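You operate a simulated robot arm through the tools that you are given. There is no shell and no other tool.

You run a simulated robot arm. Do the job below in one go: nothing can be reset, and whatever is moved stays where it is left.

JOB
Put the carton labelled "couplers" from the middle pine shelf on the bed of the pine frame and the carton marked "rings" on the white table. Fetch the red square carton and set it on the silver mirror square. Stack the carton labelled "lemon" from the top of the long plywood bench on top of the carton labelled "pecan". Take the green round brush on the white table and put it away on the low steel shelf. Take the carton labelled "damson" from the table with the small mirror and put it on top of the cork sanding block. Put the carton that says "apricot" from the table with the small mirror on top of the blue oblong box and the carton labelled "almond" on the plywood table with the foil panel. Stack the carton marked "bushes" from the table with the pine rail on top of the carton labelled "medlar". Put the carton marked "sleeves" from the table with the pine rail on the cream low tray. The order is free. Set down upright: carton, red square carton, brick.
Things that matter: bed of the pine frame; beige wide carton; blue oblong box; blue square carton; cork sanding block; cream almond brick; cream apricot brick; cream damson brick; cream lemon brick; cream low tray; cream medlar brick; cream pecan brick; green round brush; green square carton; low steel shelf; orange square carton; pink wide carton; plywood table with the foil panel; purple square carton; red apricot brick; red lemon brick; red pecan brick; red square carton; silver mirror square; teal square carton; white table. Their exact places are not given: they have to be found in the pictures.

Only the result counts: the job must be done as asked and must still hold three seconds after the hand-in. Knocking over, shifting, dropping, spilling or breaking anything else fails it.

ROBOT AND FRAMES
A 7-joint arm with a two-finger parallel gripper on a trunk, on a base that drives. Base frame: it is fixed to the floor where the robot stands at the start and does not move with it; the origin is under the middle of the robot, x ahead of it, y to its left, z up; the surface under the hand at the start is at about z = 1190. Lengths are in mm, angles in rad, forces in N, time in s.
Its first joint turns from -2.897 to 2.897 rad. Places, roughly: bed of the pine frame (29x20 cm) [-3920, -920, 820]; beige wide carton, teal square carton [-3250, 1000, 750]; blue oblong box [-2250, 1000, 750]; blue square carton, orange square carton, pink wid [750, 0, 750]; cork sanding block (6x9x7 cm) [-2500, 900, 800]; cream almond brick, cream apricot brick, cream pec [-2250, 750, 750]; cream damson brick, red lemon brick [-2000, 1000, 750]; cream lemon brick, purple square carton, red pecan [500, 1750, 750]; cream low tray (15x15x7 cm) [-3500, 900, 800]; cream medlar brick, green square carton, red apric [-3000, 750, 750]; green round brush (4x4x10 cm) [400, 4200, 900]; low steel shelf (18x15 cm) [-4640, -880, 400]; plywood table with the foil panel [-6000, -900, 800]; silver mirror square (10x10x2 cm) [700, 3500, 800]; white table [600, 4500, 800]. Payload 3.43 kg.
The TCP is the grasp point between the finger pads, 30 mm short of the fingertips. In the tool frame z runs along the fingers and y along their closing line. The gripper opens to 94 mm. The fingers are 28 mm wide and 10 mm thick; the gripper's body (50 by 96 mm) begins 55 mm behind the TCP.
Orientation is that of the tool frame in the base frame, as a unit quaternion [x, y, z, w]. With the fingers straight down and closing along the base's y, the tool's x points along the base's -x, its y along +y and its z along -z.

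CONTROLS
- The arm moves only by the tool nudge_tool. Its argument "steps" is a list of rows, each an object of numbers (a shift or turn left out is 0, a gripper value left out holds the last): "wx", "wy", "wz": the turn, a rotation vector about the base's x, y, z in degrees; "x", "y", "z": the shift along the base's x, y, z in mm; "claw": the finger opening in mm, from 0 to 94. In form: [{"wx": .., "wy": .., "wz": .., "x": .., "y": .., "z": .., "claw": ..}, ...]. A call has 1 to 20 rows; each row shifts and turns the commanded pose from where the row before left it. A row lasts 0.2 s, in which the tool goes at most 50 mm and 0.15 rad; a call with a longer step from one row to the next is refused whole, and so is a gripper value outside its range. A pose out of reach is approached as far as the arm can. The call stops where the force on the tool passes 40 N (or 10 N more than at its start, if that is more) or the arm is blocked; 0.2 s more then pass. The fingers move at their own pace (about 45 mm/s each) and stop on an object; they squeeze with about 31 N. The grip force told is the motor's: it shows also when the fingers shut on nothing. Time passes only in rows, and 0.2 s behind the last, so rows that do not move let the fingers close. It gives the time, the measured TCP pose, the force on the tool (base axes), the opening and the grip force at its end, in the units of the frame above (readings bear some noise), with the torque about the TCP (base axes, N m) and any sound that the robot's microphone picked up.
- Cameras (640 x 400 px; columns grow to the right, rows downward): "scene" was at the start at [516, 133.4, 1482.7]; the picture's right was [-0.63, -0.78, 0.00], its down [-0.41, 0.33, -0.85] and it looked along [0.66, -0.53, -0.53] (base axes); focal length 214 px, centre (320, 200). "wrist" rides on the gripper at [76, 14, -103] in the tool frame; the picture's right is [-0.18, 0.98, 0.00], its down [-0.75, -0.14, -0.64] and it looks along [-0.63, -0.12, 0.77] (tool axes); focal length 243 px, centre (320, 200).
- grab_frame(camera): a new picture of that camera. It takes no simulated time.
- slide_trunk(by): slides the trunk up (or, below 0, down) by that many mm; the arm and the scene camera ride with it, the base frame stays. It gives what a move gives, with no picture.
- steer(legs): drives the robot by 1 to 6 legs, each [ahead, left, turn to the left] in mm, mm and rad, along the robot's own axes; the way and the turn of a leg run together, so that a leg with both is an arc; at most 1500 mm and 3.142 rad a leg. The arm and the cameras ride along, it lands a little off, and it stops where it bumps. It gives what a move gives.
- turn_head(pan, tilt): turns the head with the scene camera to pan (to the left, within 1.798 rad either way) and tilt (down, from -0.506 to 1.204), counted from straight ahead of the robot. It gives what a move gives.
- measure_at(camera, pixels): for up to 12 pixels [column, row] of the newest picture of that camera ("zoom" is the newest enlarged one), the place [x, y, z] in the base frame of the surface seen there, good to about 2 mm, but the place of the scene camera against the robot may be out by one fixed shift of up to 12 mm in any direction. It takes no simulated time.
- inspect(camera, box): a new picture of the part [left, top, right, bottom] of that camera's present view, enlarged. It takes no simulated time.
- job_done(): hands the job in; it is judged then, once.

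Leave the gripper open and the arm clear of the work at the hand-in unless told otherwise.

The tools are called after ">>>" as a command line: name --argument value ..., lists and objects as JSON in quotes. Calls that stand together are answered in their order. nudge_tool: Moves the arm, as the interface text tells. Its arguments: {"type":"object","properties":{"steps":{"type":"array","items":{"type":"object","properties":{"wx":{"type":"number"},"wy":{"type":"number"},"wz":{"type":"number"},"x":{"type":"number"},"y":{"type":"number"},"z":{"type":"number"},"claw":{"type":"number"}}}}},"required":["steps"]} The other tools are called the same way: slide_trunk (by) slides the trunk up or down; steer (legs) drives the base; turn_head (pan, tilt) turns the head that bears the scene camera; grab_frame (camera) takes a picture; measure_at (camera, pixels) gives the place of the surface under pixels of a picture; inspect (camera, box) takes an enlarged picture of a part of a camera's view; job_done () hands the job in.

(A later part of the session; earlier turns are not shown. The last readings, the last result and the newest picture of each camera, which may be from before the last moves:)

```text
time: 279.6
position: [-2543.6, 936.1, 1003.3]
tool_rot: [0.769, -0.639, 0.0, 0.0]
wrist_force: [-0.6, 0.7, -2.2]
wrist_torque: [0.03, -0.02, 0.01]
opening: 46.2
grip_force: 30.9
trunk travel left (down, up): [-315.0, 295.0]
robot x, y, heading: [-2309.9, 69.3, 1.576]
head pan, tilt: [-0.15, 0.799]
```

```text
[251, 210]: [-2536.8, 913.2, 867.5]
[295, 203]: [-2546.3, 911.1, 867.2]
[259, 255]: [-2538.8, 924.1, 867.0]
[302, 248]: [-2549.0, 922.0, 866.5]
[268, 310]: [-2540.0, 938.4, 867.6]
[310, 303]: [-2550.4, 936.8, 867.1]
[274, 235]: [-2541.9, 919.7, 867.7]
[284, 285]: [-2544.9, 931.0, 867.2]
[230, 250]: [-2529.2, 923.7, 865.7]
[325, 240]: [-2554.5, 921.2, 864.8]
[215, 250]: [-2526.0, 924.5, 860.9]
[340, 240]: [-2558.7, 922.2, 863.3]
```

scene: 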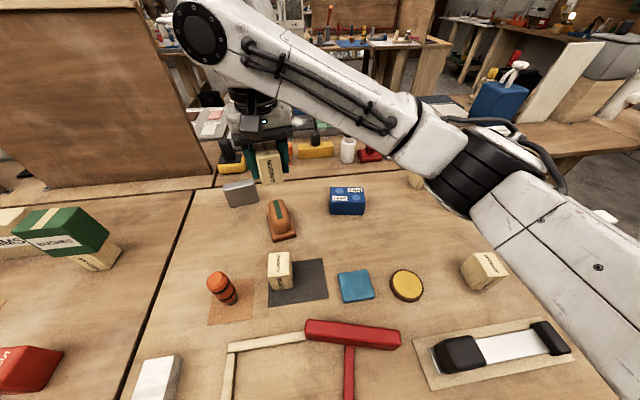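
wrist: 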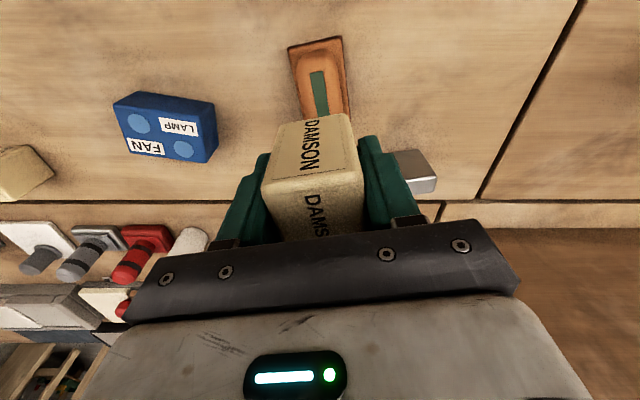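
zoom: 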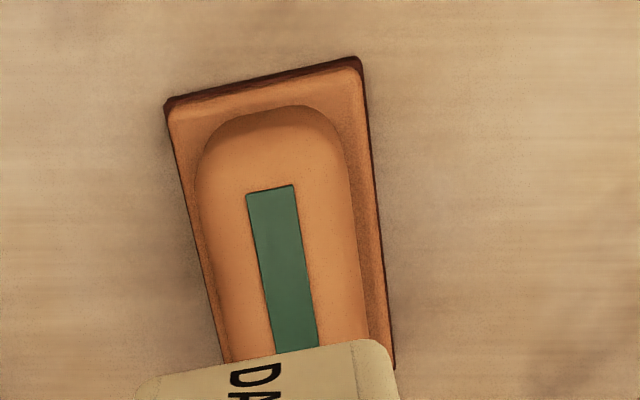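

>>> nudge_tool --steps '[{}]'

>>> nudge_tool --steps '[{}]'

>>> nudge_tool --steps '[{}]'

```text
time: 280.1
position: [-2544.7, 935.1, 1002.1]
tool_rot: [0.769, -0.64, 0.0, 0.0]
wrist_force: [-0.6, 0.9, -2.6]
wrist_torque: [-0.02, -0.02, 0.01]
opening: 46.1
grip_force: 30.6
trunk travel left (down, up): [-315.0, 295.0]
robot x, y, heading: [-2316.5, 70.0, 1.574]
head pan, tilt: [-0.15, 0.799]
```

```text
time: 280.4
position: [-2544.4, 934.1, 1003.9]
tool_rot: [0.769, -0.639, 0.0, 0.0]
wrist_force: [0.2, -0.3, -2.8]
wrist_torque: [-0.02, -0.01, -0.02]
opening: 46.1
grip_force: 31.5
trunk travel left (down, up): [-315.0, 295.0]
robot x, y, heading: [-2315.9, 72.7, 1.575]
head pan, tilt: [-0.15, 0.799]
```

```text
time: 280.9
position: [-2543.1, 935.4, 1003.2]
tool_rot: [0.768, -0.64, 0.001, 0.0]
wrist_force: [0.1, 0.3, -2.5]
wrist_torque: [0.02, 0.0, 0.03]
opening: 46.6
grip_force: 31.2
trunk travel left (down, up): [-315.0, 295.0]
robot x, y, heading: [-2312.3, 70.0, 1.574]
head pan, tilt: [-0.15, 0.799]
```

Mean TCP is (−2544,935). I shift (−1.3,+3) and lower to just above the cork.

>>> nudge_tool --steps '[{"x": -1.3, "y": 3, "z": -40}, {"z": -40}, {"z": -12}, {}]'

>>> nudge_tool --steps '[{"z": -2}, {"z": -1.5}, {"z": -1}, {}]'

```text
time: 281.9
position: [-2544.4, 939.2, 911.4]
tool_rot: [0.769, -0.64, 0.0, 0.0]
wrist_force: [0.5, 0.0, -2.0]
wrist_torque: [-0.02, -0.05, 0.02]
opening: 46.2
grip_force: 30.6
trunk travel left (down, up): [-315.0, 295.0]
robot x, y, heading: [-2311.8, 68.5, 1.57]
head pan, tilt: [-0.15, 0.799]
```

```text
time: 282.9
position: [-2543.1, 939.1, 907.9]
tool_rot: [0.769, -0.639, 0.0, 0.0]
wrist_force: [0.7, 0.2, -2.1]
wrist_torque: [0.03, -0.01, 0.01]
opening: 46.3
grip_force: 30.7
trunk travel left (down, up): [-315.0, 295.0]
robot x, y, heading: [-2318.7, 67.5, 1.573]
head pan, tilt: [-0.15, 0.799]
```

>>> nudge_tool --steps '[{"z": -1}, {"z": -1}, {}]'

>>> nudge_tool --steps '[{"z": -1, "x": -0.7}, {}]'

```text
time: 283.6
position: [-2544.6, 939.3, 905.5]
tool_rot: [0.769, -0.64, 0.001, 0.0]
wrist_force: [0.7, 0.3, -2.4]
wrist_torque: [-0.03, 0.0, -0.02]
opening: 46.5
grip_force: 30.7
trunk travel left (down, up): [-315.0, 295.0]
robot x, y, heading: [-2314.5, 68.2, 1.571]
head pan, tilt: [-0.15, 0.799]
```

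```text
time: 284.2
position: [-2545.9, 939.1, 905.7]
tool_rot: [0.769, -0.639, 0.0, 0.0]
wrist_force: [-0.3, 0.6, -2.7]
wrist_torque: [-0.02, 0.0, -0.01]
opening: 46.5
grip_force: 31.4
trunk travel left (down, up): [-315.0, 295.0]
robot x, y, heading: [-2313.7, 71.6, 1.576]
head pan, tilt: [-0.15, 0.799]
```

>>> nudge_tool --steps '[{"z": -1}, {}]'

>>> nudge_tool --steps '[{"z": -1}, {}]'

```text
time: 284.9
position: [-2545.3, 938.4, 903.6]
tool_rot: [0.769, -0.639, 0.0, 0.0]
wrist_force: [1.9, -1.2, 6.2]
wrist_torque: [-0.23, -0.14, 0.03]
opening: 46.4
grip_force: 31.1
trunk travel left (down, up): [-315.0, 295.0]
robot x, y, heading: [-2312.7, 68.7, 1.574]
head pan, tilt: [-0.15, 0.799]
```

```text
time: 285.4
position: [-2545.6, 938.2, 904.5]
tool_rot: [0.769, -0.639, 0.0, 0.0]
wrist_force: [1.6, -2.0, 16.7]
wrist_torque: [-0.41, -0.09, -0.02]
opening: 46.2
grip_force: 31.4
trunk travel left (down, up): [-315.0, 295.0]
robot x, y, heading: [-2310.5, 70.4, 1.571]
head pan, tilt: [-0.15, 0.799]
```

Contact at TCP ≈904 (Fz≈17 N). I back off 1 mm, open slowly and look.

>>> nudge_tool --steps '[{"z": 1}, {"claw": 50}, {"claw": 56}, {"claw": 64}, {"claw": 74}, {"claw": 84}, {}]'

>>> grab_frame --camera "wrist"

>>> inspect --camera "scene" --box '[220, 130, 340, 260]'

```text
time: 287.1
position: [-2545.2, 939.2, 904.2]
tool_rot: [0.769, -0.64, 0.0, 0.0]
wrist_force: [-0.1, 0.5, -0.5]
wrist_torque: [0.03, -0.01, 0.01]
opening: 84.2
grip_force: 0.1
trunk travel left (down, up): [-315.0, 295.0]
robot x, y, heading: [-2316.7, 70.0, 1.567]
head pan, tilt: [-0.15, 0.799]
```

```text
taken
```

wrist: 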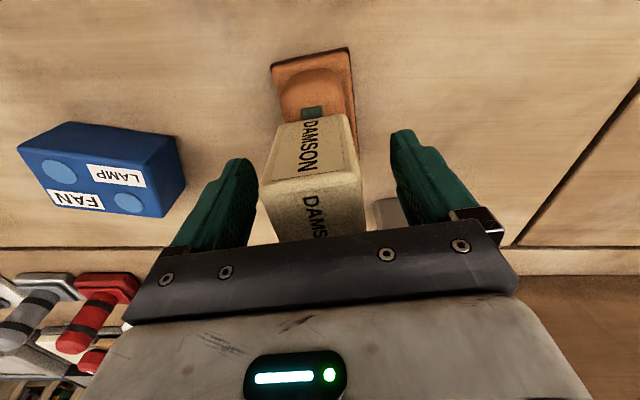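

```text
3.08 times, centred on (280, 195) of scene
```

zoom: 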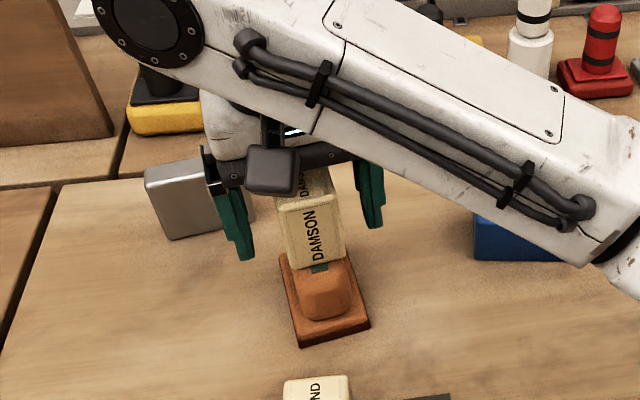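

DAMSON stands on the cork block. I close slightly away from the grey block next to the finger by just rising straight up.

>>> nudge_tool --steps '[{"z": 20}, {"z": 30}, {"z": 40}, {"z": 40}, {"z": 40}]'

>>> grab_frame --camera "wrist"

>>> inspect --camera "scene" --box '[220, 130, 340, 260]'

```text
time: 288.2
position: [-2546.9, 938.4, 1073.5]
tool_rot: [0.769, -0.64, 0.0, 0.001]
wrist_force: [0.5, 0.3, -0.3]
wrist_torque: [-0.04, -0.02, -0.02]
opening: 84.0
grip_force: 0.0
trunk travel left (down, up): [-315.0, 295.0]
robot x, y, heading: [-2314.9, 67.3, 1.569]
head pan, tilt: [-0.15, 0.799]
```

```text
taken
```

wrist: 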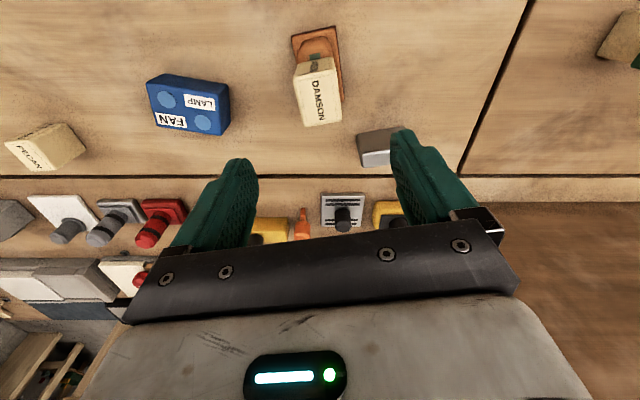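

```text
3.08 times, centred on (280, 195) of scene
```

zoom: 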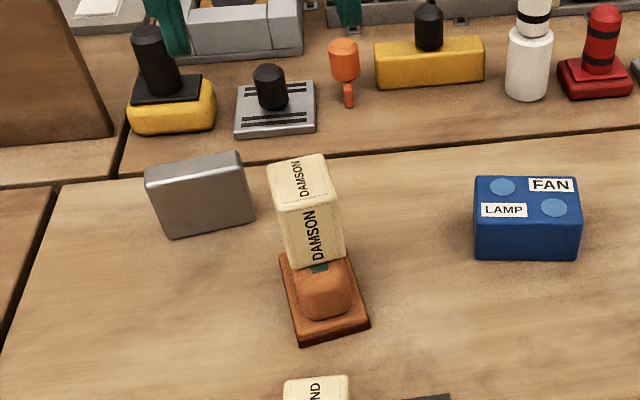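

DAMSON is steady. Next APRICOT onto the blue box. I measure the blue box's top in this wrist view.

>>> inspect --camera "wrist" --box '[130, 50, 250, 150]'

>>> measure_at --camera "wrist" --pixels '[[152, 87], [224, 88], [160, 122], [225, 130], [190, 105], [168, 99], [202, 122], [175, 118], [200, 102]]'

```text
4.00 times, centred on (190, 100) of wrist
```

zoom: 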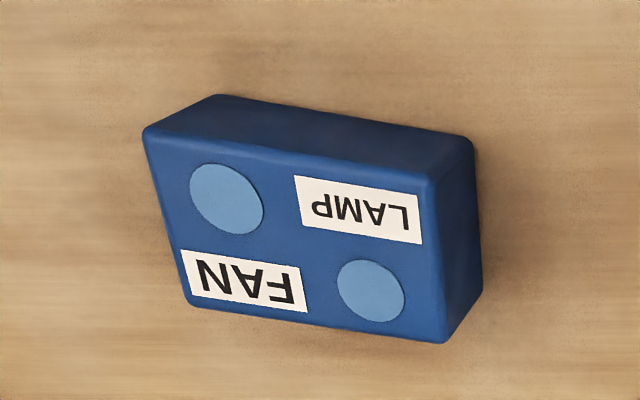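

```text
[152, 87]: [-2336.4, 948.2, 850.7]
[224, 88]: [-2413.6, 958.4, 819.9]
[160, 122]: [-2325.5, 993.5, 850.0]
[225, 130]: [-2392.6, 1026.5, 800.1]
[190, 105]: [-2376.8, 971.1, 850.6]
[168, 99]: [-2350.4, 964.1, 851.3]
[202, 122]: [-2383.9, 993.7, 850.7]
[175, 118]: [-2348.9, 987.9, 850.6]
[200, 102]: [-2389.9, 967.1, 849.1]
```

>>> measure_at --camera "zoom" --pixels '[[155, 148], [425, 190], [195, 297], [440, 330], [300, 240], [225, 200], [370, 290], [240, 285], [290, 300], [270, 210]]'

```text
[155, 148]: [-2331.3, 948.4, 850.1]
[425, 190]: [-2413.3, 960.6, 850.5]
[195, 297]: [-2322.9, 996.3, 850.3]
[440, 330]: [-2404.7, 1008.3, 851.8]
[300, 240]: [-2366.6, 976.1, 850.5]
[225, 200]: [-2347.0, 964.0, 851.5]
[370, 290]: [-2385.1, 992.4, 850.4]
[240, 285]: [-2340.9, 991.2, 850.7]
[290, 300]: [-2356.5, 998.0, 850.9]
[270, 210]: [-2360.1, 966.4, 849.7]
```

Blue box top: z≈850.5, centre (−2368,978), yaw ≈−8°. Now I move the hand to view APRICOT (near (−2158,742)).

>>> nudge_tool --steps '[{"x": 35, "y": -29, "wz": -0.93, "claw": 94}, {"x": 35, "y": -29, "wz": -0.93}, {"x": 35, "y": -29, "wz": -0.93}, {"x": 35, "y": -29, "wz": -0.93}, {"x": 35, "y": -29, "wz": -0.93}, {"x": 35, "y": -29, "wz": -0.93}, {"x": 35, "y": -29, "wz": -0.93}, {"x": 35, "y": -29, "wz": -0.93}, {"x": 35, "y": -29, "wz": -0.93}, {"x": 35, "y": -29, "wz": -0.93}, {"x": 35, "y": -29, "wz": -0.93}]'

>>> grab_frame --camera "wrist"

```text
time: 290.6
position: [-2219.8, 670.6, 1071.4]
tool_rot: [0.711, -0.703, 0.004, 0.004]
wrist_force: [-0.8, 0.4, 0.0]
wrist_torque: [-0.01, -0.02, 0.0]
opening: 94.2
grip_force: 0.1
out of reach, approached as far as the arm can: row 10, 11
trunk travel left (down, up): [-315.0, 295.0]
robot x, y, heading: [-2313.8, 70.7, 1.573]
head pan, tilt: [-0.15, 0.799]
```

```text
taken
```

wrist: 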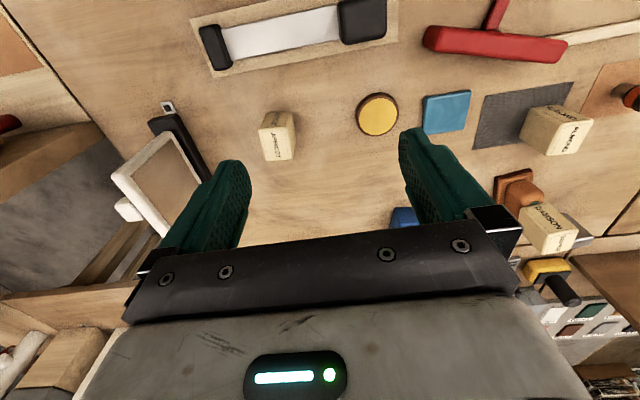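

Close in, the arm is at its limit again, so I'll back the base up. First I measure APRICOT (wrist 278,135).

>>> inspect --camera "wrist" --box '[230, 90, 330, 180]'

>>> measure_at --camera "zoom" --pixels '[[285, 210], [395, 210], [300, 285], [395, 270], [340, 240], [300, 150], [380, 150]]'

```text
4.44 times, centred on (280, 135) of wrist
```

zoom: 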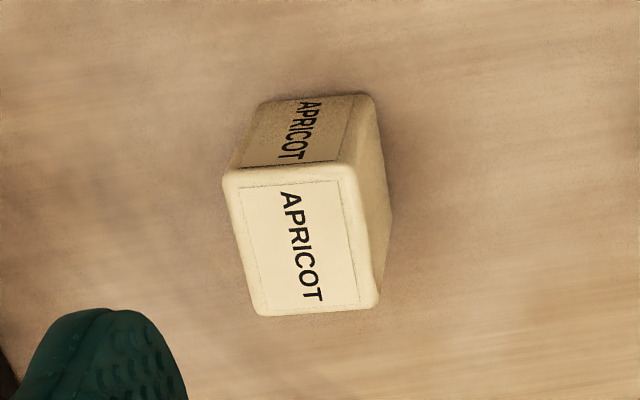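

```text
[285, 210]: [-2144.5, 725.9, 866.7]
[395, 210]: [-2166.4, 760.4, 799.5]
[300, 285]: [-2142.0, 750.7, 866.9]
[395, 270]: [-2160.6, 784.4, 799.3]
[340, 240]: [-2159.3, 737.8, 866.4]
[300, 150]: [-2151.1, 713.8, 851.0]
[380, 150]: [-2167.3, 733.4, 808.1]
```

>>> measure_at --camera "zoom" --pixels '[[230, 178], [350, 174], [258, 310], [373, 298], [300, 240], [240, 240], [362, 240]]'

>>> steer --legs '[[-170, 0, 0]]'

```text
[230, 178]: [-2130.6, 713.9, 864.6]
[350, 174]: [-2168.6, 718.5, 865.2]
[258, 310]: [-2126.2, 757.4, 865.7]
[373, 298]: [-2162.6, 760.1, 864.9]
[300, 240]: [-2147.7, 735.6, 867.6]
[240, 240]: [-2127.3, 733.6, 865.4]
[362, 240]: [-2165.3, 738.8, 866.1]
```

```text
time: 292.1
position: [-2218.9, 500.2, 1072.2]
tool_rot: [0.711, -0.703, 0.003, 0.005]
wrist_force: [-0.6, 0.0, 0.1]
wrist_torque: [0.0, 0.01, -0.01]
opening: 94.2
grip_force: 0.0
trunk travel left (down, up): [-315.0, 295.0]
robot x, y, heading: [-2314.1, -103.1, 1.567]
head pan, tilt: [-0.15, 0.799]
```

APRICOT centre (−2147,737.5), yaw ≈−6.5°. With the base backed up I move over it, fixing the small tilt and matching the yaw.

>>> nudge_tool --steps '[{"x": 12, "y": 39.5, "wx": 0.65}, {"x": 12, "y": 39.5, "wz": -3.6}, {"x": 12, "y": 39.5, "wz": -3.5}, {"x": 12, "y": 39.5}, {"x": 12, "y": 39.5}, {"x": 12, "y": 39.5}, {"z": -40}, {"z": -40}]'

>>> grab_frame --camera "wrist"

```text
time: 293.9
position: [-2145.6, 738.9, 989.8]
tool_rot: [-0.667, 0.745, 0.001, -0.001]
wrist_force: [-0.4, -0.1, 1.0]
wrist_torque: [0.0, 0.02, 0.0]
opening: 93.7
grip_force: 0.1
trunk travel left (down, up): [-315.0, 295.0]
robot x, y, heading: [-2313.1, -100.0, 1.568]
head pan, tilt: [-0.15, 0.799]
```

```text
taken
```

wrist: 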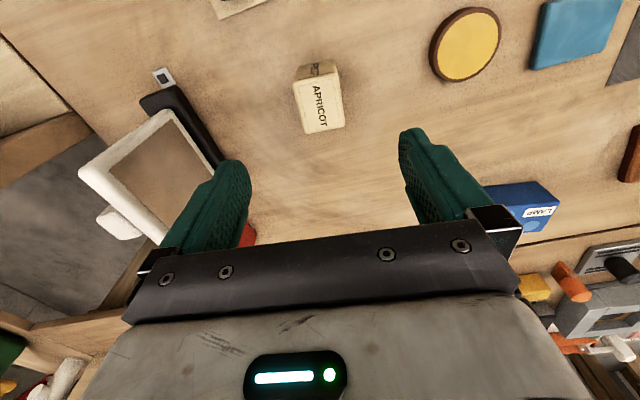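

The mirror stand is to one side (wrist 150,170). I check its position and re-measure APRICOT.

>>> measure_at --camera "wrist" --pixels '[[180, 110], [205, 150], [150, 170], [118, 220], [95, 180], [297, 88], [334, 78], [307, 130], [341, 122], [318, 105], [165, 120], [215, 170]]'

```text
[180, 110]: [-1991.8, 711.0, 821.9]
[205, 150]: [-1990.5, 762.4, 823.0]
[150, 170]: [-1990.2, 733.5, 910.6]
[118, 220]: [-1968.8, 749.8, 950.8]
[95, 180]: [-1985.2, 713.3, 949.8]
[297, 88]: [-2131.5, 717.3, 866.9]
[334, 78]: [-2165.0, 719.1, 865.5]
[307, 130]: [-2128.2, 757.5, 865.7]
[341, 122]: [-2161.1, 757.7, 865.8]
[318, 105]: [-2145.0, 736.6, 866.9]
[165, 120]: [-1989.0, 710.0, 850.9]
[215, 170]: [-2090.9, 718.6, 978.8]
```

Clear. I descend to z≈838 and grip APRICOT.

>>> nudge_tool --steps '[{"x": -1, "y": -1, "z": -45}, {"z": -45}, {"z": -40}, {"z": -22}, {"claw": 70}, {"claw": 50}, {"claw": 30}, {"claw": 20}, {"claw": 20}, {"claw": 20}]'

>>> nudge_tool --steps '[{"z": 30}, {"z": 45}, {"z": 45}, {"z": 45}]'

>>> grab_frame --camera "wrist"

```text
time: 296.1
position: [-2146.4, 734.9, 840.4]
tool_rot: [-0.667, 0.745, 0.001, 0.0]
wrist_force: [-0.5, -1.2, 0.5]
wrist_torque: [0.0, -0.04, 0.0]
opening: 46.8
grip_force: 31.2
trunk travel left (down, up): [-315.0, 295.0]
robot x, y, heading: [-2315.2, -102.1, 1.57]
head pan, tilt: [-0.15, 0.799]
```

```text
time: 297.1
position: [-2148.8, 735.4, 1006.7]
tool_rot: [-0.666, 0.746, 0.001, -0.001]
wrist_force: [-0.4, 0.7, -2.9]
wrist_torque: [0.02, -0.01, -0.05]
opening: 46.3
grip_force: 30.7
trunk travel left (down, up): [-315.0, 295.0]
robot x, y, heading: [-2313.3, -106.5, 1.572]
head pan, tilt: [-0.15, 0.799]
```

```text
taken
```

wrist: 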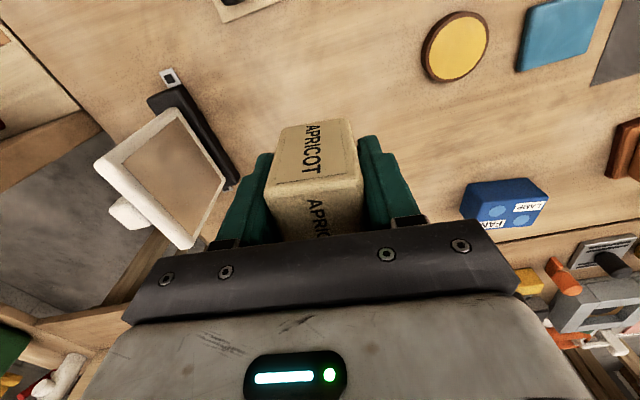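

APRICOT is held. I drive ahead 160 mm again and then move over the blue box.

>>> steer --legs '[[160, 0, 0]]'

>>> nudge_tool --steps '[{"x": -35}, {"x": -35}, {"x": -35}, {}]'

>>> grab_frame --camera "wrist"

```text
time: 298.5
position: [-2149.4, 895.5, 1005.9]
tool_rot: [-0.666, 0.746, 0.001, -0.001]
wrist_force: [-0.2, -0.6, -2.5]
wrist_torque: [0.04, 0.02, -0.01]
opening: 46.0
grip_force: 30.5
trunk travel left (down, up): [-315.0, 295.0]
robot x, y, heading: [-2315.4, 55.6, 1.57]
head pan, tilt: [-0.15, 0.799]
```

```text
time: 299.5
position: [-2252.2, 896.4, 1005.7]
tool_rot: [-0.667, 0.745, 0.003, -0.001]
wrist_force: [0.3, 0.1, -2.7]
wrist_torque: [0.0, 0.01, 0.01]
opening: 46.1
grip_force: 30.2
trunk travel left (down, up): [-315.0, 295.0]
robot x, y, heading: [-2313.7, 56.6, 1.575]
head pan, tilt: [-0.15, 0.799]
```

```text
taken
```

wrist: 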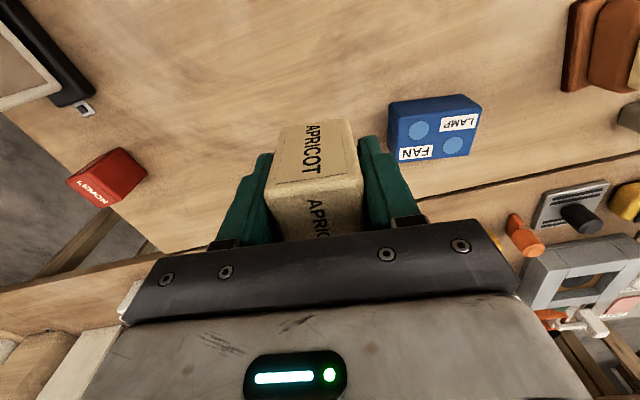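

I re-measure the blue box's top (wrist 435,130).

>>> measure_at --camera "wrist" --pixels '[[395, 122], [476, 112], [398, 158], [470, 152], [432, 138], [418, 130], [454, 146]]'

```text
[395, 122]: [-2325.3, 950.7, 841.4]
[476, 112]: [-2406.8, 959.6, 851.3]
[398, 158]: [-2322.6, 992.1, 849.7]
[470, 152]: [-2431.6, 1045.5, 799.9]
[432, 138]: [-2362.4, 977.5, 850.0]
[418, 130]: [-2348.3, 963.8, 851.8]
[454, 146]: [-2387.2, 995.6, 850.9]
```

Box centre confirmed (−2367.5,978.5). I carry APRICOT over it.

>>> nudge_tool --steps '[{"x": -38.4, "y": 26.6, "wz": -1.7}, {"x": -38.4, "y": 26.6}, {"x": -38.4, "y": 26.6}, {}, {}]'

>>> nudge_tool --steps '[{}]'

>>> grab_frame --camera "wrist"

```text
time: 300.7
position: [-2370.0, 975.1, 1005.2]
tool_rot: [-0.656, 0.755, 0.0, 0.0]
wrist_force: [0.1, 1.0, -2.2]
wrist_torque: [0.0, 0.04, -0.03]
opening: 46.3
grip_force: 31.3
trunk travel left (down, up): [-315.0, 295.0]
robot x, y, heading: [-2314.1, 57.7, 1.572]
head pan, tilt: [-0.15, 0.799]
```

```text
time: 301.1
position: [-2369.2, 976.2, 1005.6]
tool_rot: [-0.656, 0.755, 0.0, -0.001]
wrist_force: [0.0, -0.7, -2.6]
wrist_torque: [-0.02, 0.0, 0.01]
opening: 46.1
grip_force: 31.1
trunk travel left (down, up): [-315.0, 295.0]
robot x, y, heading: [-2312.5, 56.3, 1.57]
head pan, tilt: [-0.15, 0.799]
```

```text
taken
```

wrist: 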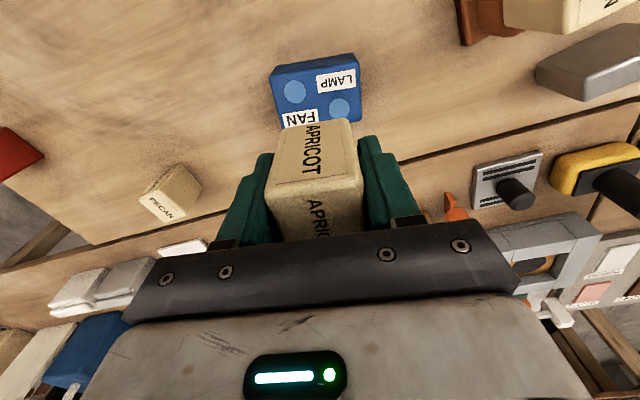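

Shift (+2,+1) and lower.

>>> nudge_tool --steps '[{"x": 2, "y": 1, "z": -45}, {"z": -45}, {"z": -21}, {}]'

>>> nudge_tool --steps '[{"z": -2}, {"z": -1.5}, {"z": -1}, {}]'

```text
time: 302.1
position: [-2366.9, 974.5, 895.7]
tool_rot: [-0.655, 0.756, 0.001, 0.0]
wrist_force: [0.5, 0.2, -3.5]
wrist_torque: [-0.01, 0.02, 0.05]
opening: 46.1
grip_force: 30.8
trunk travel left (down, up): [-315.0, 295.0]
robot x, y, heading: [-2314.3, 57.7, 1.569]
head pan, tilt: [-0.15, 0.799]
```

```text
time: 303.1
position: [-2367.7, 976.1, 890.1]
tool_rot: [-0.655, 0.756, 0.001, -0.001]
wrist_force: [0.2, 0.4, -3.3]
wrist_torque: [0.02, 0.04, -0.02]
opening: 46.2
grip_force: 31.3
trunk travel left (down, up): [-315.0, 295.0]
robot x, y, heading: [-2313.2, 59.1, 1.573]
head pan, tilt: [-0.15, 0.799]
```

>>> nudge_tool --steps '[{"z": -1}, {"z": -1}, {}]'

>>> nudge_tool --steps '[{"z": -1}, {}]'

```text
time: 303.9
position: [-2368.0, 975.2, 889.4]
tool_rot: [-0.656, 0.754, 0.002, -0.001]
wrist_force: [-0.4, -1.6, 1.7]
wrist_torque: [-0.08, -0.07, -0.01]
opening: 46.3
grip_force: 30.5
trunk travel left (down, up): [-315.0, 295.0]
robot x, y, heading: [-2314.7, 61.2, 1.568]
head pan, tilt: [-0.15, 0.799]
```

```text
time: 304.5
position: [-2366.7, 976.1, 889.1]
tool_rot: [-0.655, 0.755, 0.003, 0.0]
wrist_force: [-0.7, 2.0, 13.5]
wrist_torque: [-0.04, -0.14, -0.01]
opening: 46.2
grip_force: 30.7
trunk travel left (down, up): [-315.0, 295.0]
robot x, y, heading: [-2313.1, 55.6, 1.569]
head pan, tilt: [-0.15, 0.799]
```

Contact (13.5 N). I back off 0.7 mm, open and rise.

>>> nudge_tool --steps '[{"z": 0.7}, {"claw": 50}, {"claw": 58}, {"claw": 68}, {"claw": 80}, {}]'

>>> nudge_tool --steps '[{"z": 20}, {"z": 30}, {"z": 40}, {"z": 45}, {"z": 45}]'

>>> grab_frame --camera "wrist"

>>> grab_frame --camera "scene"

```text
time: 305.9
position: [-2367.7, 975.7, 889.0]
tool_rot: [-0.655, 0.756, 0.0, 0.0]
wrist_force: [0.0, 0.1, 0.8]
wrist_torque: [0.0, -0.01, 0.0]
opening: 79.9
grip_force: 0.1
trunk travel left (down, up): [-315.0, 295.0]
robot x, y, heading: [-2312.9, 57.7, 1.569]
head pan, tilt: [-0.15, 0.799]
```

```text
time: 307.1
position: [-2366.9, 977.1, 1070.4]
tool_rot: [-0.656, 0.755, 0.0, -0.001]
wrist_force: [0.2, 0.8, -0.1]
wrist_torque: [-0.02, 0.01, -0.01]
opening: 80.2
grip_force: 0.1
trunk travel left (down, up): [-315.0, 295.0]
robot x, y, heading: [-2315.3, 56.4, 1.572]
head pan, tilt: [-0.15, 0.799]
```

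```text
taken
```

wrist: 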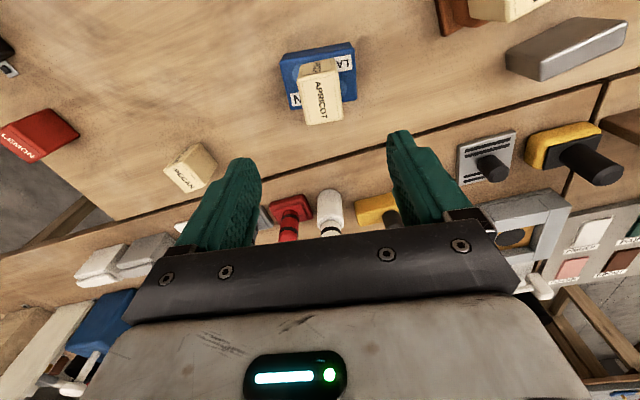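

```text
taken
```

scene: 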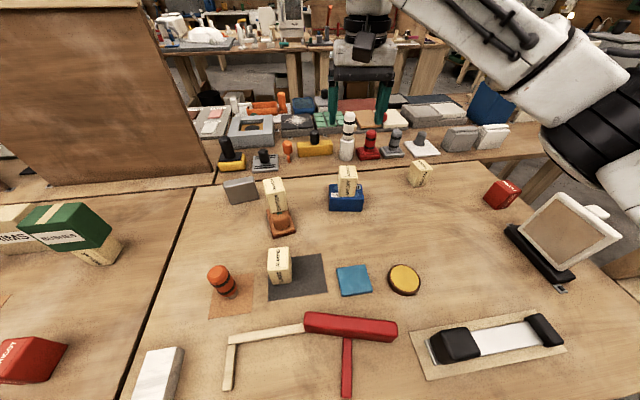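

APRICOT stands on the blue box. Next ALMOND: I move the base back 110 and left 170 and view it.

>>> steer --legs '[[-130, 160, 0]]'

>>> nudge_tool --steps '[{"y": -45, "wz": 3.9, "claw": 94}, {"y": -45, "wz": 3.9}, {"y": -45}, {"y": -40}]'

>>> grab_frame --camera "wrist"

```text
time: 308.8
position: [-2531.6, 844.4, 1069.7]
tool_rot: [-0.659, 0.753, 0.001, 0.0]
wrist_force: [-0.6, 0.1, -0.2]
wrist_torque: [0.0, 0.03, 0.01]
opening: 80.2
grip_force: 0.1
trunk travel left (down, up): [-315.0, 295.0]
robot x, y, heading: [-2471.6, -74.9, 1.576]
head pan, tilt: [-0.15, 0.799]
```

```text
time: 309.8
position: [-2532.1, 667.1, 1068.4]
tool_rot: [0.707, -0.707, -0.002, 0.0]
wrist_force: [1.0, 0.8, 0.4]
wrist_torque: [0.0, 0.0, 0.02]
opening: 94.1
grip_force: 0.1
trunk travel left (down, up): [-315.0, 295.0]
robot x, y, heading: [-2475.3, -71.2, 1.576]
head pan, tilt: [-0.15, 0.799]
```

```text
taken
```

wrist: 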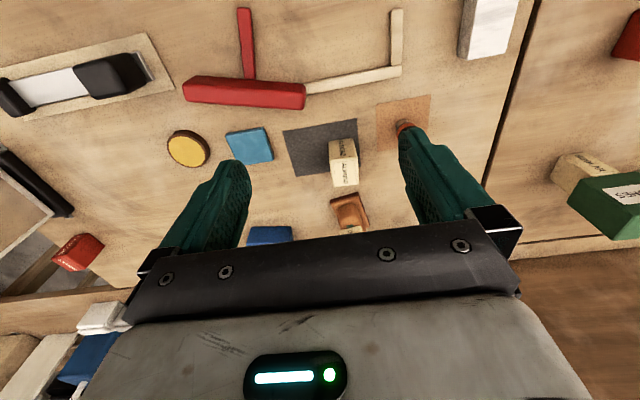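

>>> inspect --camera "wrist" --box '[290, 90, 410, 200]'

>>> measure_at --camera "wrist" --pixels '[[331, 163], [356, 160], [334, 184], [357, 182], [344, 172], [405, 125], [350, 200]]'

```text
3.64 times, centred on (350, 145) of wrist
```

zoom: 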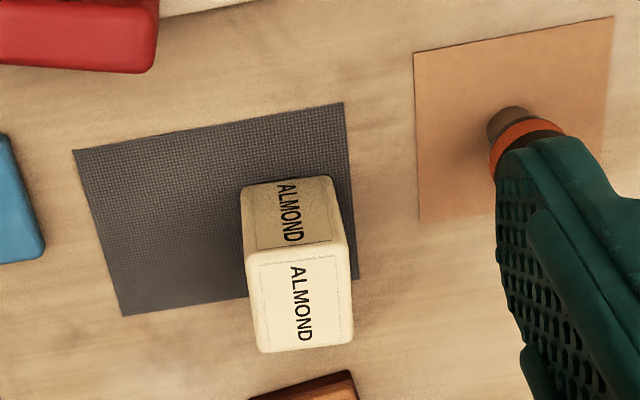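

```text
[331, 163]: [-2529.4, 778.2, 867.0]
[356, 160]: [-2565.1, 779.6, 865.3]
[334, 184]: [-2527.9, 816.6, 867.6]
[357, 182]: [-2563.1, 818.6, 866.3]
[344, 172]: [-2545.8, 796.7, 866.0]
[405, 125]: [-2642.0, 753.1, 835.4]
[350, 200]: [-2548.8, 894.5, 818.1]
```

ALMOND centre (−2546.4,798), yaw ≈−2°. I move over it and descend.

>>> nudge_tool --steps '[{"x": -5, "y": 44, "wz": -2}, {"x": -5, "y": 44}, {"x": -4.4, "y": 43}, {"z": -45}, {"z": -45}, {"z": -30}]'

>>> grab_frame --camera "wrist"

```text
time: 311.2
position: [-2548.0, 797.4, 950.4]
tool_rot: [-0.695, 0.719, 0.001, -0.001]
wrist_force: [-0.7, 0.6, -0.6]
wrist_torque: [0.0, 0.01, -0.01]
opening: 94.2
grip_force: 0.0
trunk travel left (down, up): [-315.0, 295.0]
robot x, y, heading: [-2471.2, -72.6, 1.576]
head pan, tilt: [-0.15, 0.799]
```

```text
taken
```

wrist: 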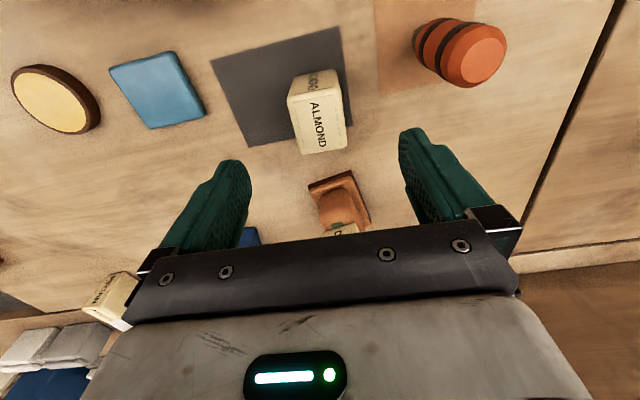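

Aligned. I descend and grip ALMOND.

>>> nudge_tool --steps '[{"x": 1.5, "z": -45}, {"z": -40}, {"z": -27}, {"claw": 70}, {"claw": 50}, {"claw": 30}, {"claw": 20}, {"claw": 20}, {"claw": 20}]'

>>> nudge_tool --steps '[{"z": 30}, {"z": 45}, {"z": 45}, {"z": 45}, {"z": 45}]'

>>> grab_frame --camera "wrist"

```text
time: 313.2
position: [-2544.8, 797.2, 839.3]
tool_rot: [-0.695, 0.719, 0.0, 0.0]
wrist_force: [-0.3, -0.3, 0.5]
wrist_torque: [0.05, 0.02, -0.03]
opening: 45.8
grip_force: 30.9
trunk travel left (down, up): [-315.0, 295.0]
robot x, y, heading: [-2474.9, -74.8, 1.574]
head pan, tilt: [-0.15, 0.799]
```

```text
time: 314.4
position: [-2544.4, 799.8, 1049.1]
tool_rot: [-0.695, 0.719, 0.0, -0.001]
wrist_force: [-0.6, -0.1, -3.3]
wrist_torque: [-0.01, 0.01, -0.02]
opening: 46.2
grip_force: 30.9
trunk travel left (down, up): [-315.0, 295.0]
robot x, y, heading: [-2473.7, -72.0, 1.576]
head pan, tilt: [-0.15, 0.799]
```

```text
taken
```

wrist: 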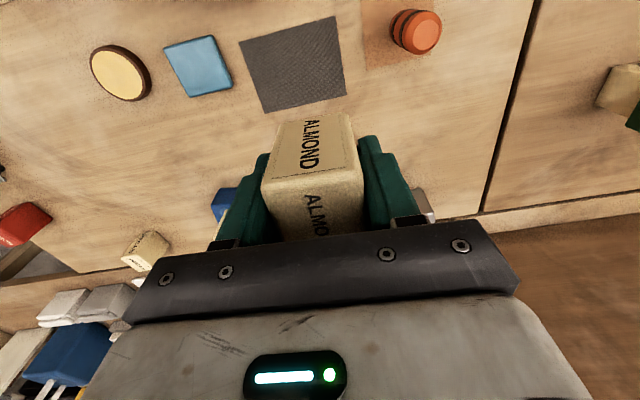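

ALMOND is held. I raise the trunk, pull the hand in, and head for the foil-panel table: turn to face −x, drive along the aisle.

>>> slide_trunk --by 250

>>> nudge_tool --steps '[{"y": -40, "z": 10}, {"y": -40, "z": 10}, {"y": -40, "z": 10}, {"y": -40, "z": 10}]'

>>> steer --legs '[[0, 0, 1.566], [1150, -80, 0], [1100, -80, 0]]'

```text
time: 316.9
position: [-2544.5, 800.1, 1296.9]
tool_rot: [-0.696, 0.718, 0.001, 0.0]
wrist_force: [-0.5, -0.3, -2.6]
wrist_torque: [-0.02, 0.02, 0.05]
opening: 46.3
grip_force: 31.4
trunk travel left (down, up): [-565.0, 45.0]
robot x, y, heading: [-2471.6, -73.1, 1.587]
head pan, tilt: [-0.15, 0.799]
```

```text
time: 317.9
position: [-2543.8, 639.2, 1339.4]
tool_rot: [-0.694, 0.72, 0.001, 0.0]
wrist_force: [0.1, -0.3, -2.4]
wrist_torque: [0.03, 0.02, 0.01]
opening: 46.2
grip_force: 30.8
trunk travel left (down, up): [-565.0, 45.0]
robot x, y, heading: [-2476.3, -73.1, 1.574]
head pan, tilt: [-0.15, 0.799]
```

```text
time: 332.9
position: [-5427.7, -77.7, 1339.4]
tool_rot: [1.0, -0.004, 0.0, 0.001]
wrist_force: [-0.1, -0.2, -2.8]
wrist_torque: [0.02, 0.01, 0.01]
opening: 46.1
grip_force: 30.7
trunk travel left (down, up): [-565.0, 45.0]
robot x, y, heading: [-4714.7, 10.8, -3.106]
head pan, tilt: [-0.15, 0.799]
```

I shift 90 mm toward +y, turn to face −y, and strafe right to the foil-panel table.

>>> steer --legs '[[0, -90, 0], [0, 0, 1.535], [0, -1150, 0]]'

>>> turn_head --pan -0.1 --tilt 0.7

>>> grab_frame --camera "scene"

```text
time: 343.1
position: [-5830.7, -578.4, 1338.4]
tool_rot: [0.735, 0.678, 0.001, 0.0]
wrist_force: [0.0, 1.3, -1.7]
wrist_torque: [0.01, 0.0, -0.01]
opening: 46.2
grip_force: 31.3
trunk travel left (down, up): [-565.0, 45.0]
robot x, y, heading: [-5865.3, 138.2, -1.609]
head pan, tilt: [-0.15, 0.799]
```

```text
time: 343.8
position: [-5830.5, -579.1, 1339.6]
tool_rot: [0.735, 0.678, 0.001, 0.001]
wrist_force: [0.2, 0.4, -3.3]
wrist_torque: [0.0, -0.01, -0.01]
opening: 46.1
grip_force: 30.7
trunk travel left (down, up): [-565.0, 45.0]
robot x, y, heading: [-5866.5, 135.7, -1.612]
head pan, tilt: [-0.099, 0.7]
```

```text
taken
```

scene: 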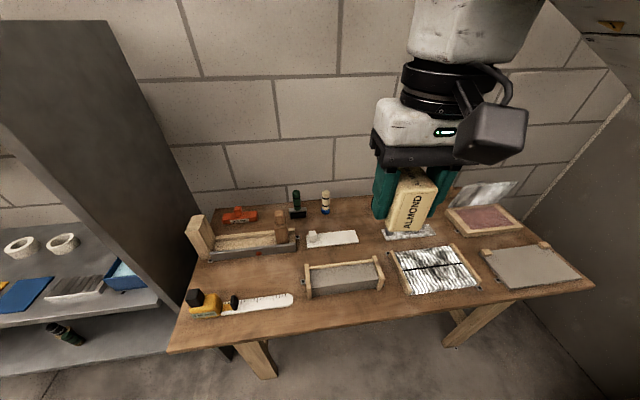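

I see the table with the foil panel at (440,268). I enlarge it to find free space for ALMOND.

>>> inspect --camera "scene" --box '[160, 170, 600, 370]'

>>> measure_at --camera "scene" --pixels '[[330, 315], [370, 305], [190, 345], [540, 297], [300, 250], [360, 215], [250, 265], [300, 300], [380, 290], [395, 255], [420, 295], [350, 230]]'

```text
1.45 times, centred on (380, 270) of scene
```

zoom: 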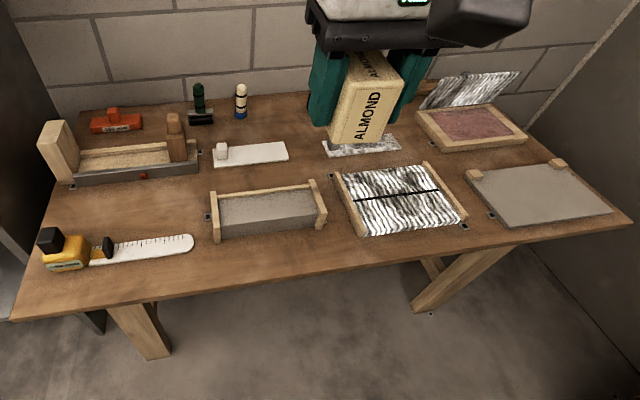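

```text
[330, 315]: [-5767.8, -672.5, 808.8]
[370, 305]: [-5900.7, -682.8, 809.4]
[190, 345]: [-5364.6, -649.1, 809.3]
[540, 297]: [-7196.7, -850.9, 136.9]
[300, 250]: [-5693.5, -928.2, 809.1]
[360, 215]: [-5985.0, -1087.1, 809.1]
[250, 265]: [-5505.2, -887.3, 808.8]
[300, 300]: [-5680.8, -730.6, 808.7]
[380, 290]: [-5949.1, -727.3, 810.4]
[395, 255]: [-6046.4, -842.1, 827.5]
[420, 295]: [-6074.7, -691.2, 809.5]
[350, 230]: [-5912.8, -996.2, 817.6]
```

I look for a clear patch: between the pine trough's front and the yellow tape's tongue (around zoom (150,208)). I measure its borders.

>>> measure_at --camera "zoom" --pixels '[[75, 190], [195, 178], [115, 240], [185, 230], [150, 208], [205, 215], [220, 260], [300, 252], [325, 232], [215, 242], [250, 178], [345, 245]]'

```text
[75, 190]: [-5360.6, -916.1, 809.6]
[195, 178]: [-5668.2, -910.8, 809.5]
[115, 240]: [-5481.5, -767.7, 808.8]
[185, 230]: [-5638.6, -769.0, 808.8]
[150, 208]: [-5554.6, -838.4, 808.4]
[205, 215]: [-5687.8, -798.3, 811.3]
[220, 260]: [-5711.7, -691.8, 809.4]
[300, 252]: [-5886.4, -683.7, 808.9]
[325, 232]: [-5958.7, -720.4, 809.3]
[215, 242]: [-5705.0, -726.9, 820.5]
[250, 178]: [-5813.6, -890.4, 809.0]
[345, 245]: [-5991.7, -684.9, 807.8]
```

A clear patch of about 180×140 mm is centred at (−5565,−840). I drive 265 mm left and 110 ahead.

>>> steer --legs '[[0, 270, 0.035], [110, 0, 0]]'

>>> grab_frame --camera "wrist"

```text
time: 346.5
position: [-5531.9, -693.0, 1339.5]
tool_rot: [0.723, 0.691, 0.001, 0.001]
wrist_force: [-0.4, 0.0, -1.6]
wrist_torque: [0.04, -0.01, -0.01]
opening: 46.1
grip_force: 31.3
trunk travel left (down, up): [-565.0, 45.0]
robot x, y, heading: [-5596.3, 24.7, -1.573]
head pan, tilt: [-0.099, 0.7]
```

```text
taken
```

wrist: 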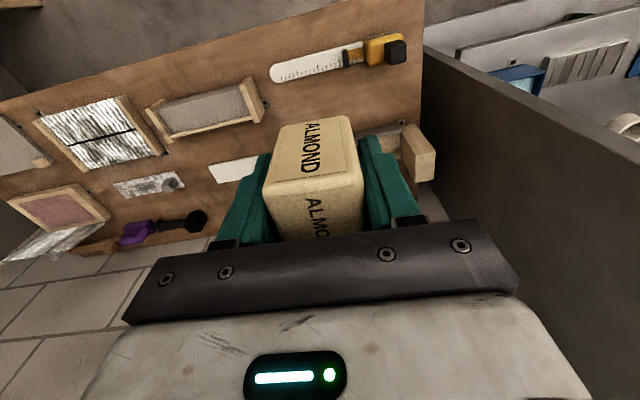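

I move the hand over the patch and lower the trunk and hand.

>>> nudge_tool --steps '[{"x": -7, "y": -37, "wz": 0.6}, {"x": -7, "y": -37, "wz": 0.6}, {"x": -7, "y": -37, "wz": 0.6}, {"x": -7, "y": -36, "wz": 0.6}]'

>>> slide_trunk --by -250

>>> nudge_tool --steps '[{"z": -45}, {"z": -45}, {"z": -45}]'

>>> grab_frame --camera "wrist"

>>> grab_frame --camera "scene"

```text
time: 347.5
position: [-5559.8, -839.7, 1341.2]
tool_rot: [0.707, 0.707, 0.0, 0.0]
wrist_force: [0.4, 0.6, -1.9]
wrist_torque: [0.01, -0.02, 0.02]
opening: 46.0
grip_force: 31.4
trunk travel left (down, up): [-565.0, 45.0]
robot x, y, heading: [-5595.5, 20.2, -1.573]
head pan, tilt: [-0.099, 0.7]
```

```text
time: 350.1
position: [-5558.5, -839.9, 1091.3]
tool_rot: [0.707, 0.708, 0.001, 0.0]
wrist_force: [-0.5, 0.1, -3.1]
wrist_torque: [0.03, 0.0, 0.01]
opening: 46.4
grip_force: 30.6
trunk travel left (down, up): [-315.0, 295.0]
robot x, y, heading: [-5599.4, 21.4, -1.571]
head pan, tilt: [-0.099, 0.7]
```

```text
time: 350.9
position: [-5560.3, -840.8, 956.0]
tool_rot: [0.707, 0.707, 0.001, 0.002]
wrist_force: [0.3, 0.0, -1.8]
wrist_torque: [0.02, -0.02, -0.05]
opening: 46.0
grip_force: 30.9
trunk travel left (down, up): [-315.0, 295.0]
robot x, y, heading: [-5592.4, 22.1, -1.571]
head pan, tilt: [-0.099, 0.7]
```

```text
taken
```

wrist: 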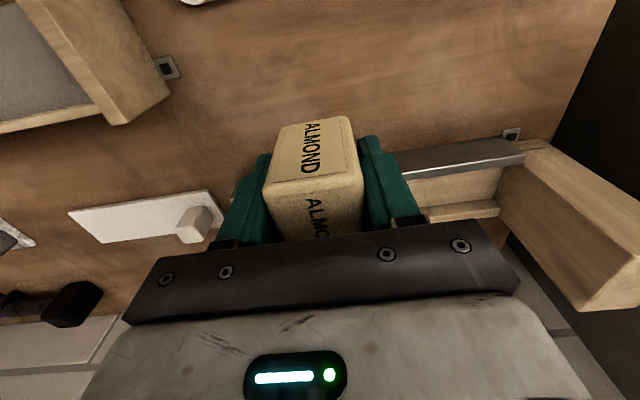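

```text
taken
```

scene: 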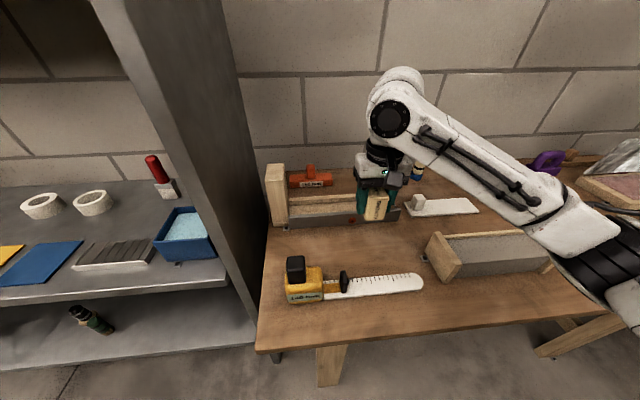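

I check the trough's front lip relative to the hand.

>>> measure_at --camera "wrist" --pixels '[[440, 155], [480, 150], [235, 190], [505, 133], [300, 60], [350, 90], [195, 200], [250, 150]]'

```text
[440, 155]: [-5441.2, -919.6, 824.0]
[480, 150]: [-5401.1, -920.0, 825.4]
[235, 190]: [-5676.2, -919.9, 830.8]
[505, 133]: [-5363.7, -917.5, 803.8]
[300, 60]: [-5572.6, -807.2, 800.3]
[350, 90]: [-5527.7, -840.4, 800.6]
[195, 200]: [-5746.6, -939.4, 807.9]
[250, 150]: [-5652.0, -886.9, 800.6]
```

All clear (lip at y≈−919, table z≈800.4). I lower to the table.

>>> nudge_tool --steps '[{"z": -45}, {"z": -45}, {"z": -20}, {"z": -3}, {}]'

>>> nudge_tool --steps '[{"z": -1.5}, {"z": -1}, {"z": -1}, {}]'

```text
time: 352.1
position: [-5558.9, -840.0, 841.9]
tool_rot: [0.707, 0.707, 0.001, 0.0]
wrist_force: [-0.9, 0.6, -2.5]
wrist_torque: [0.03, 0.04, 0.0]
opening: 46.4
grip_force: 30.6
trunk travel left (down, up): [-315.0, 295.0]
robot x, y, heading: [-5594.9, 22.8, -1.57]
head pan, tilt: [-0.099, 0.7]
```

```text
time: 353.1
position: [-5559.0, -839.4, 839.4]
tool_rot: [0.707, 0.707, 0.0, 0.001]
wrist_force: [0.6, -0.7, -2.0]
wrist_torque: [-0.01, 0.01, 0.03]
opening: 46.3
grip_force: 30.9
trunk travel left (down, up): [-315.0, 295.0]
robot x, y, heading: [-5595.4, 21.5, -1.57]
head pan, tilt: [-0.099, 0.7]
```

>>> nudge_tool --steps '[{"z": -1}, {"z": -1}, {}]'

```text
time: 353.9
position: [-5559.1, -839.2, 839.0]
tool_rot: [0.707, 0.707, 0.0, 0.001]
wrist_force: [-1.5, 1.5, 7.9]
wrist_torque: [0.21, 0.24, -0.06]
opening: 46.0
grip_force: 30.8
trunk travel left (down, up): [-315.0, 295.0]
robot x, y, heading: [-5597.0, 19.4, -1.576]
head pan, tilt: [-0.099, 0.7]
```

Contact (8 N). I release and rise.

>>> nudge_tool --steps '[{"claw": 50}, {"claw": 58}, {"claw": 68}, {"claw": 80}, {}]'

>>> nudge_tool --steps '[{"z": 25}, {"z": 40}, {"z": 45}, {"z": 45}, {"z": 45}]'

>>> grab_frame --camera "scene"

>>> grab_frame --camera "wrist"

```text
time: 355.1
position: [-5558.4, -839.1, 838.4]
tool_rot: [0.707, 0.707, 0.001, 0.001]
wrist_force: [0.2, 1.1, -1.0]
wrist_torque: [-0.01, -0.01, 0.03]
opening: 80.2
grip_force: 0.0
trunk travel left (down, up): [-315.0, 295.0]
robot x, y, heading: [-5596.7, 19.1, -1.576]
head pan, tilt: [-0.099, 0.7]
```

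```text
time: 356.3
position: [-5557.0, -840.3, 1036.7]
tool_rot: [0.707, 0.707, 0.002, 0.002]
wrist_force: [0.2, -0.3, -0.1]
wrist_torque: [0.0, -0.02, 0.03]
opening: 79.8
grip_force: 0.0
trunk travel left (down, up): [-315.0, 295.0]
robot x, y, heading: [-5596.5, 20.6, -1.571]
head pan, tilt: [-0.099, 0.7]
```

```text
taken
```

scene: 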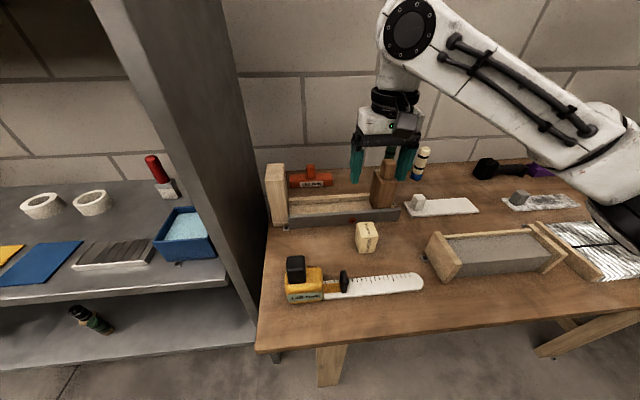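

```text
taken
```

wrist: 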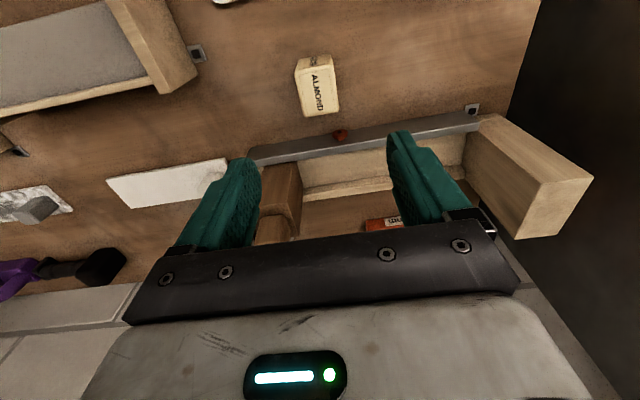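

ALMOND stands on the table. At the lower left (92,320) I see the brushes on the low steel shelf; I zoom in to make sure the green one still stands.

>>> inspect --camera "scene" --box '[40, 280, 140, 360]'

>>> measure_at --camera "zoom" --pixels '[[250, 150], [300, 200], [330, 220], [350, 250], [280, 180], [320, 250]]'

```text
5.00 times, centred on (90, 320) of scene
```

zoom: 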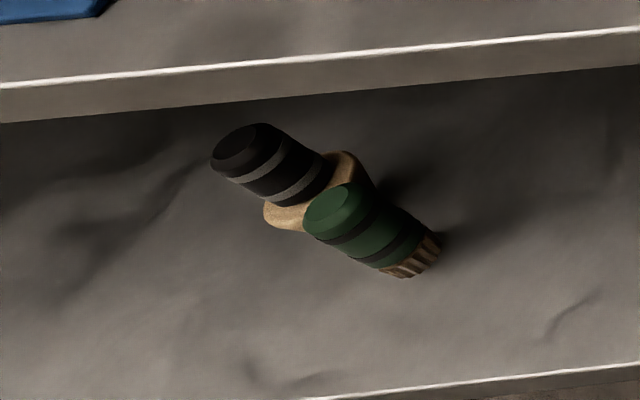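

```text
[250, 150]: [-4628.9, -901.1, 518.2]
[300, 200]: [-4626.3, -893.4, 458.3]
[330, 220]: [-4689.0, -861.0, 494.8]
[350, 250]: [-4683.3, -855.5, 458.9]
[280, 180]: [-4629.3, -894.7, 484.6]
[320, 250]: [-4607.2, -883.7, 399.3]
```

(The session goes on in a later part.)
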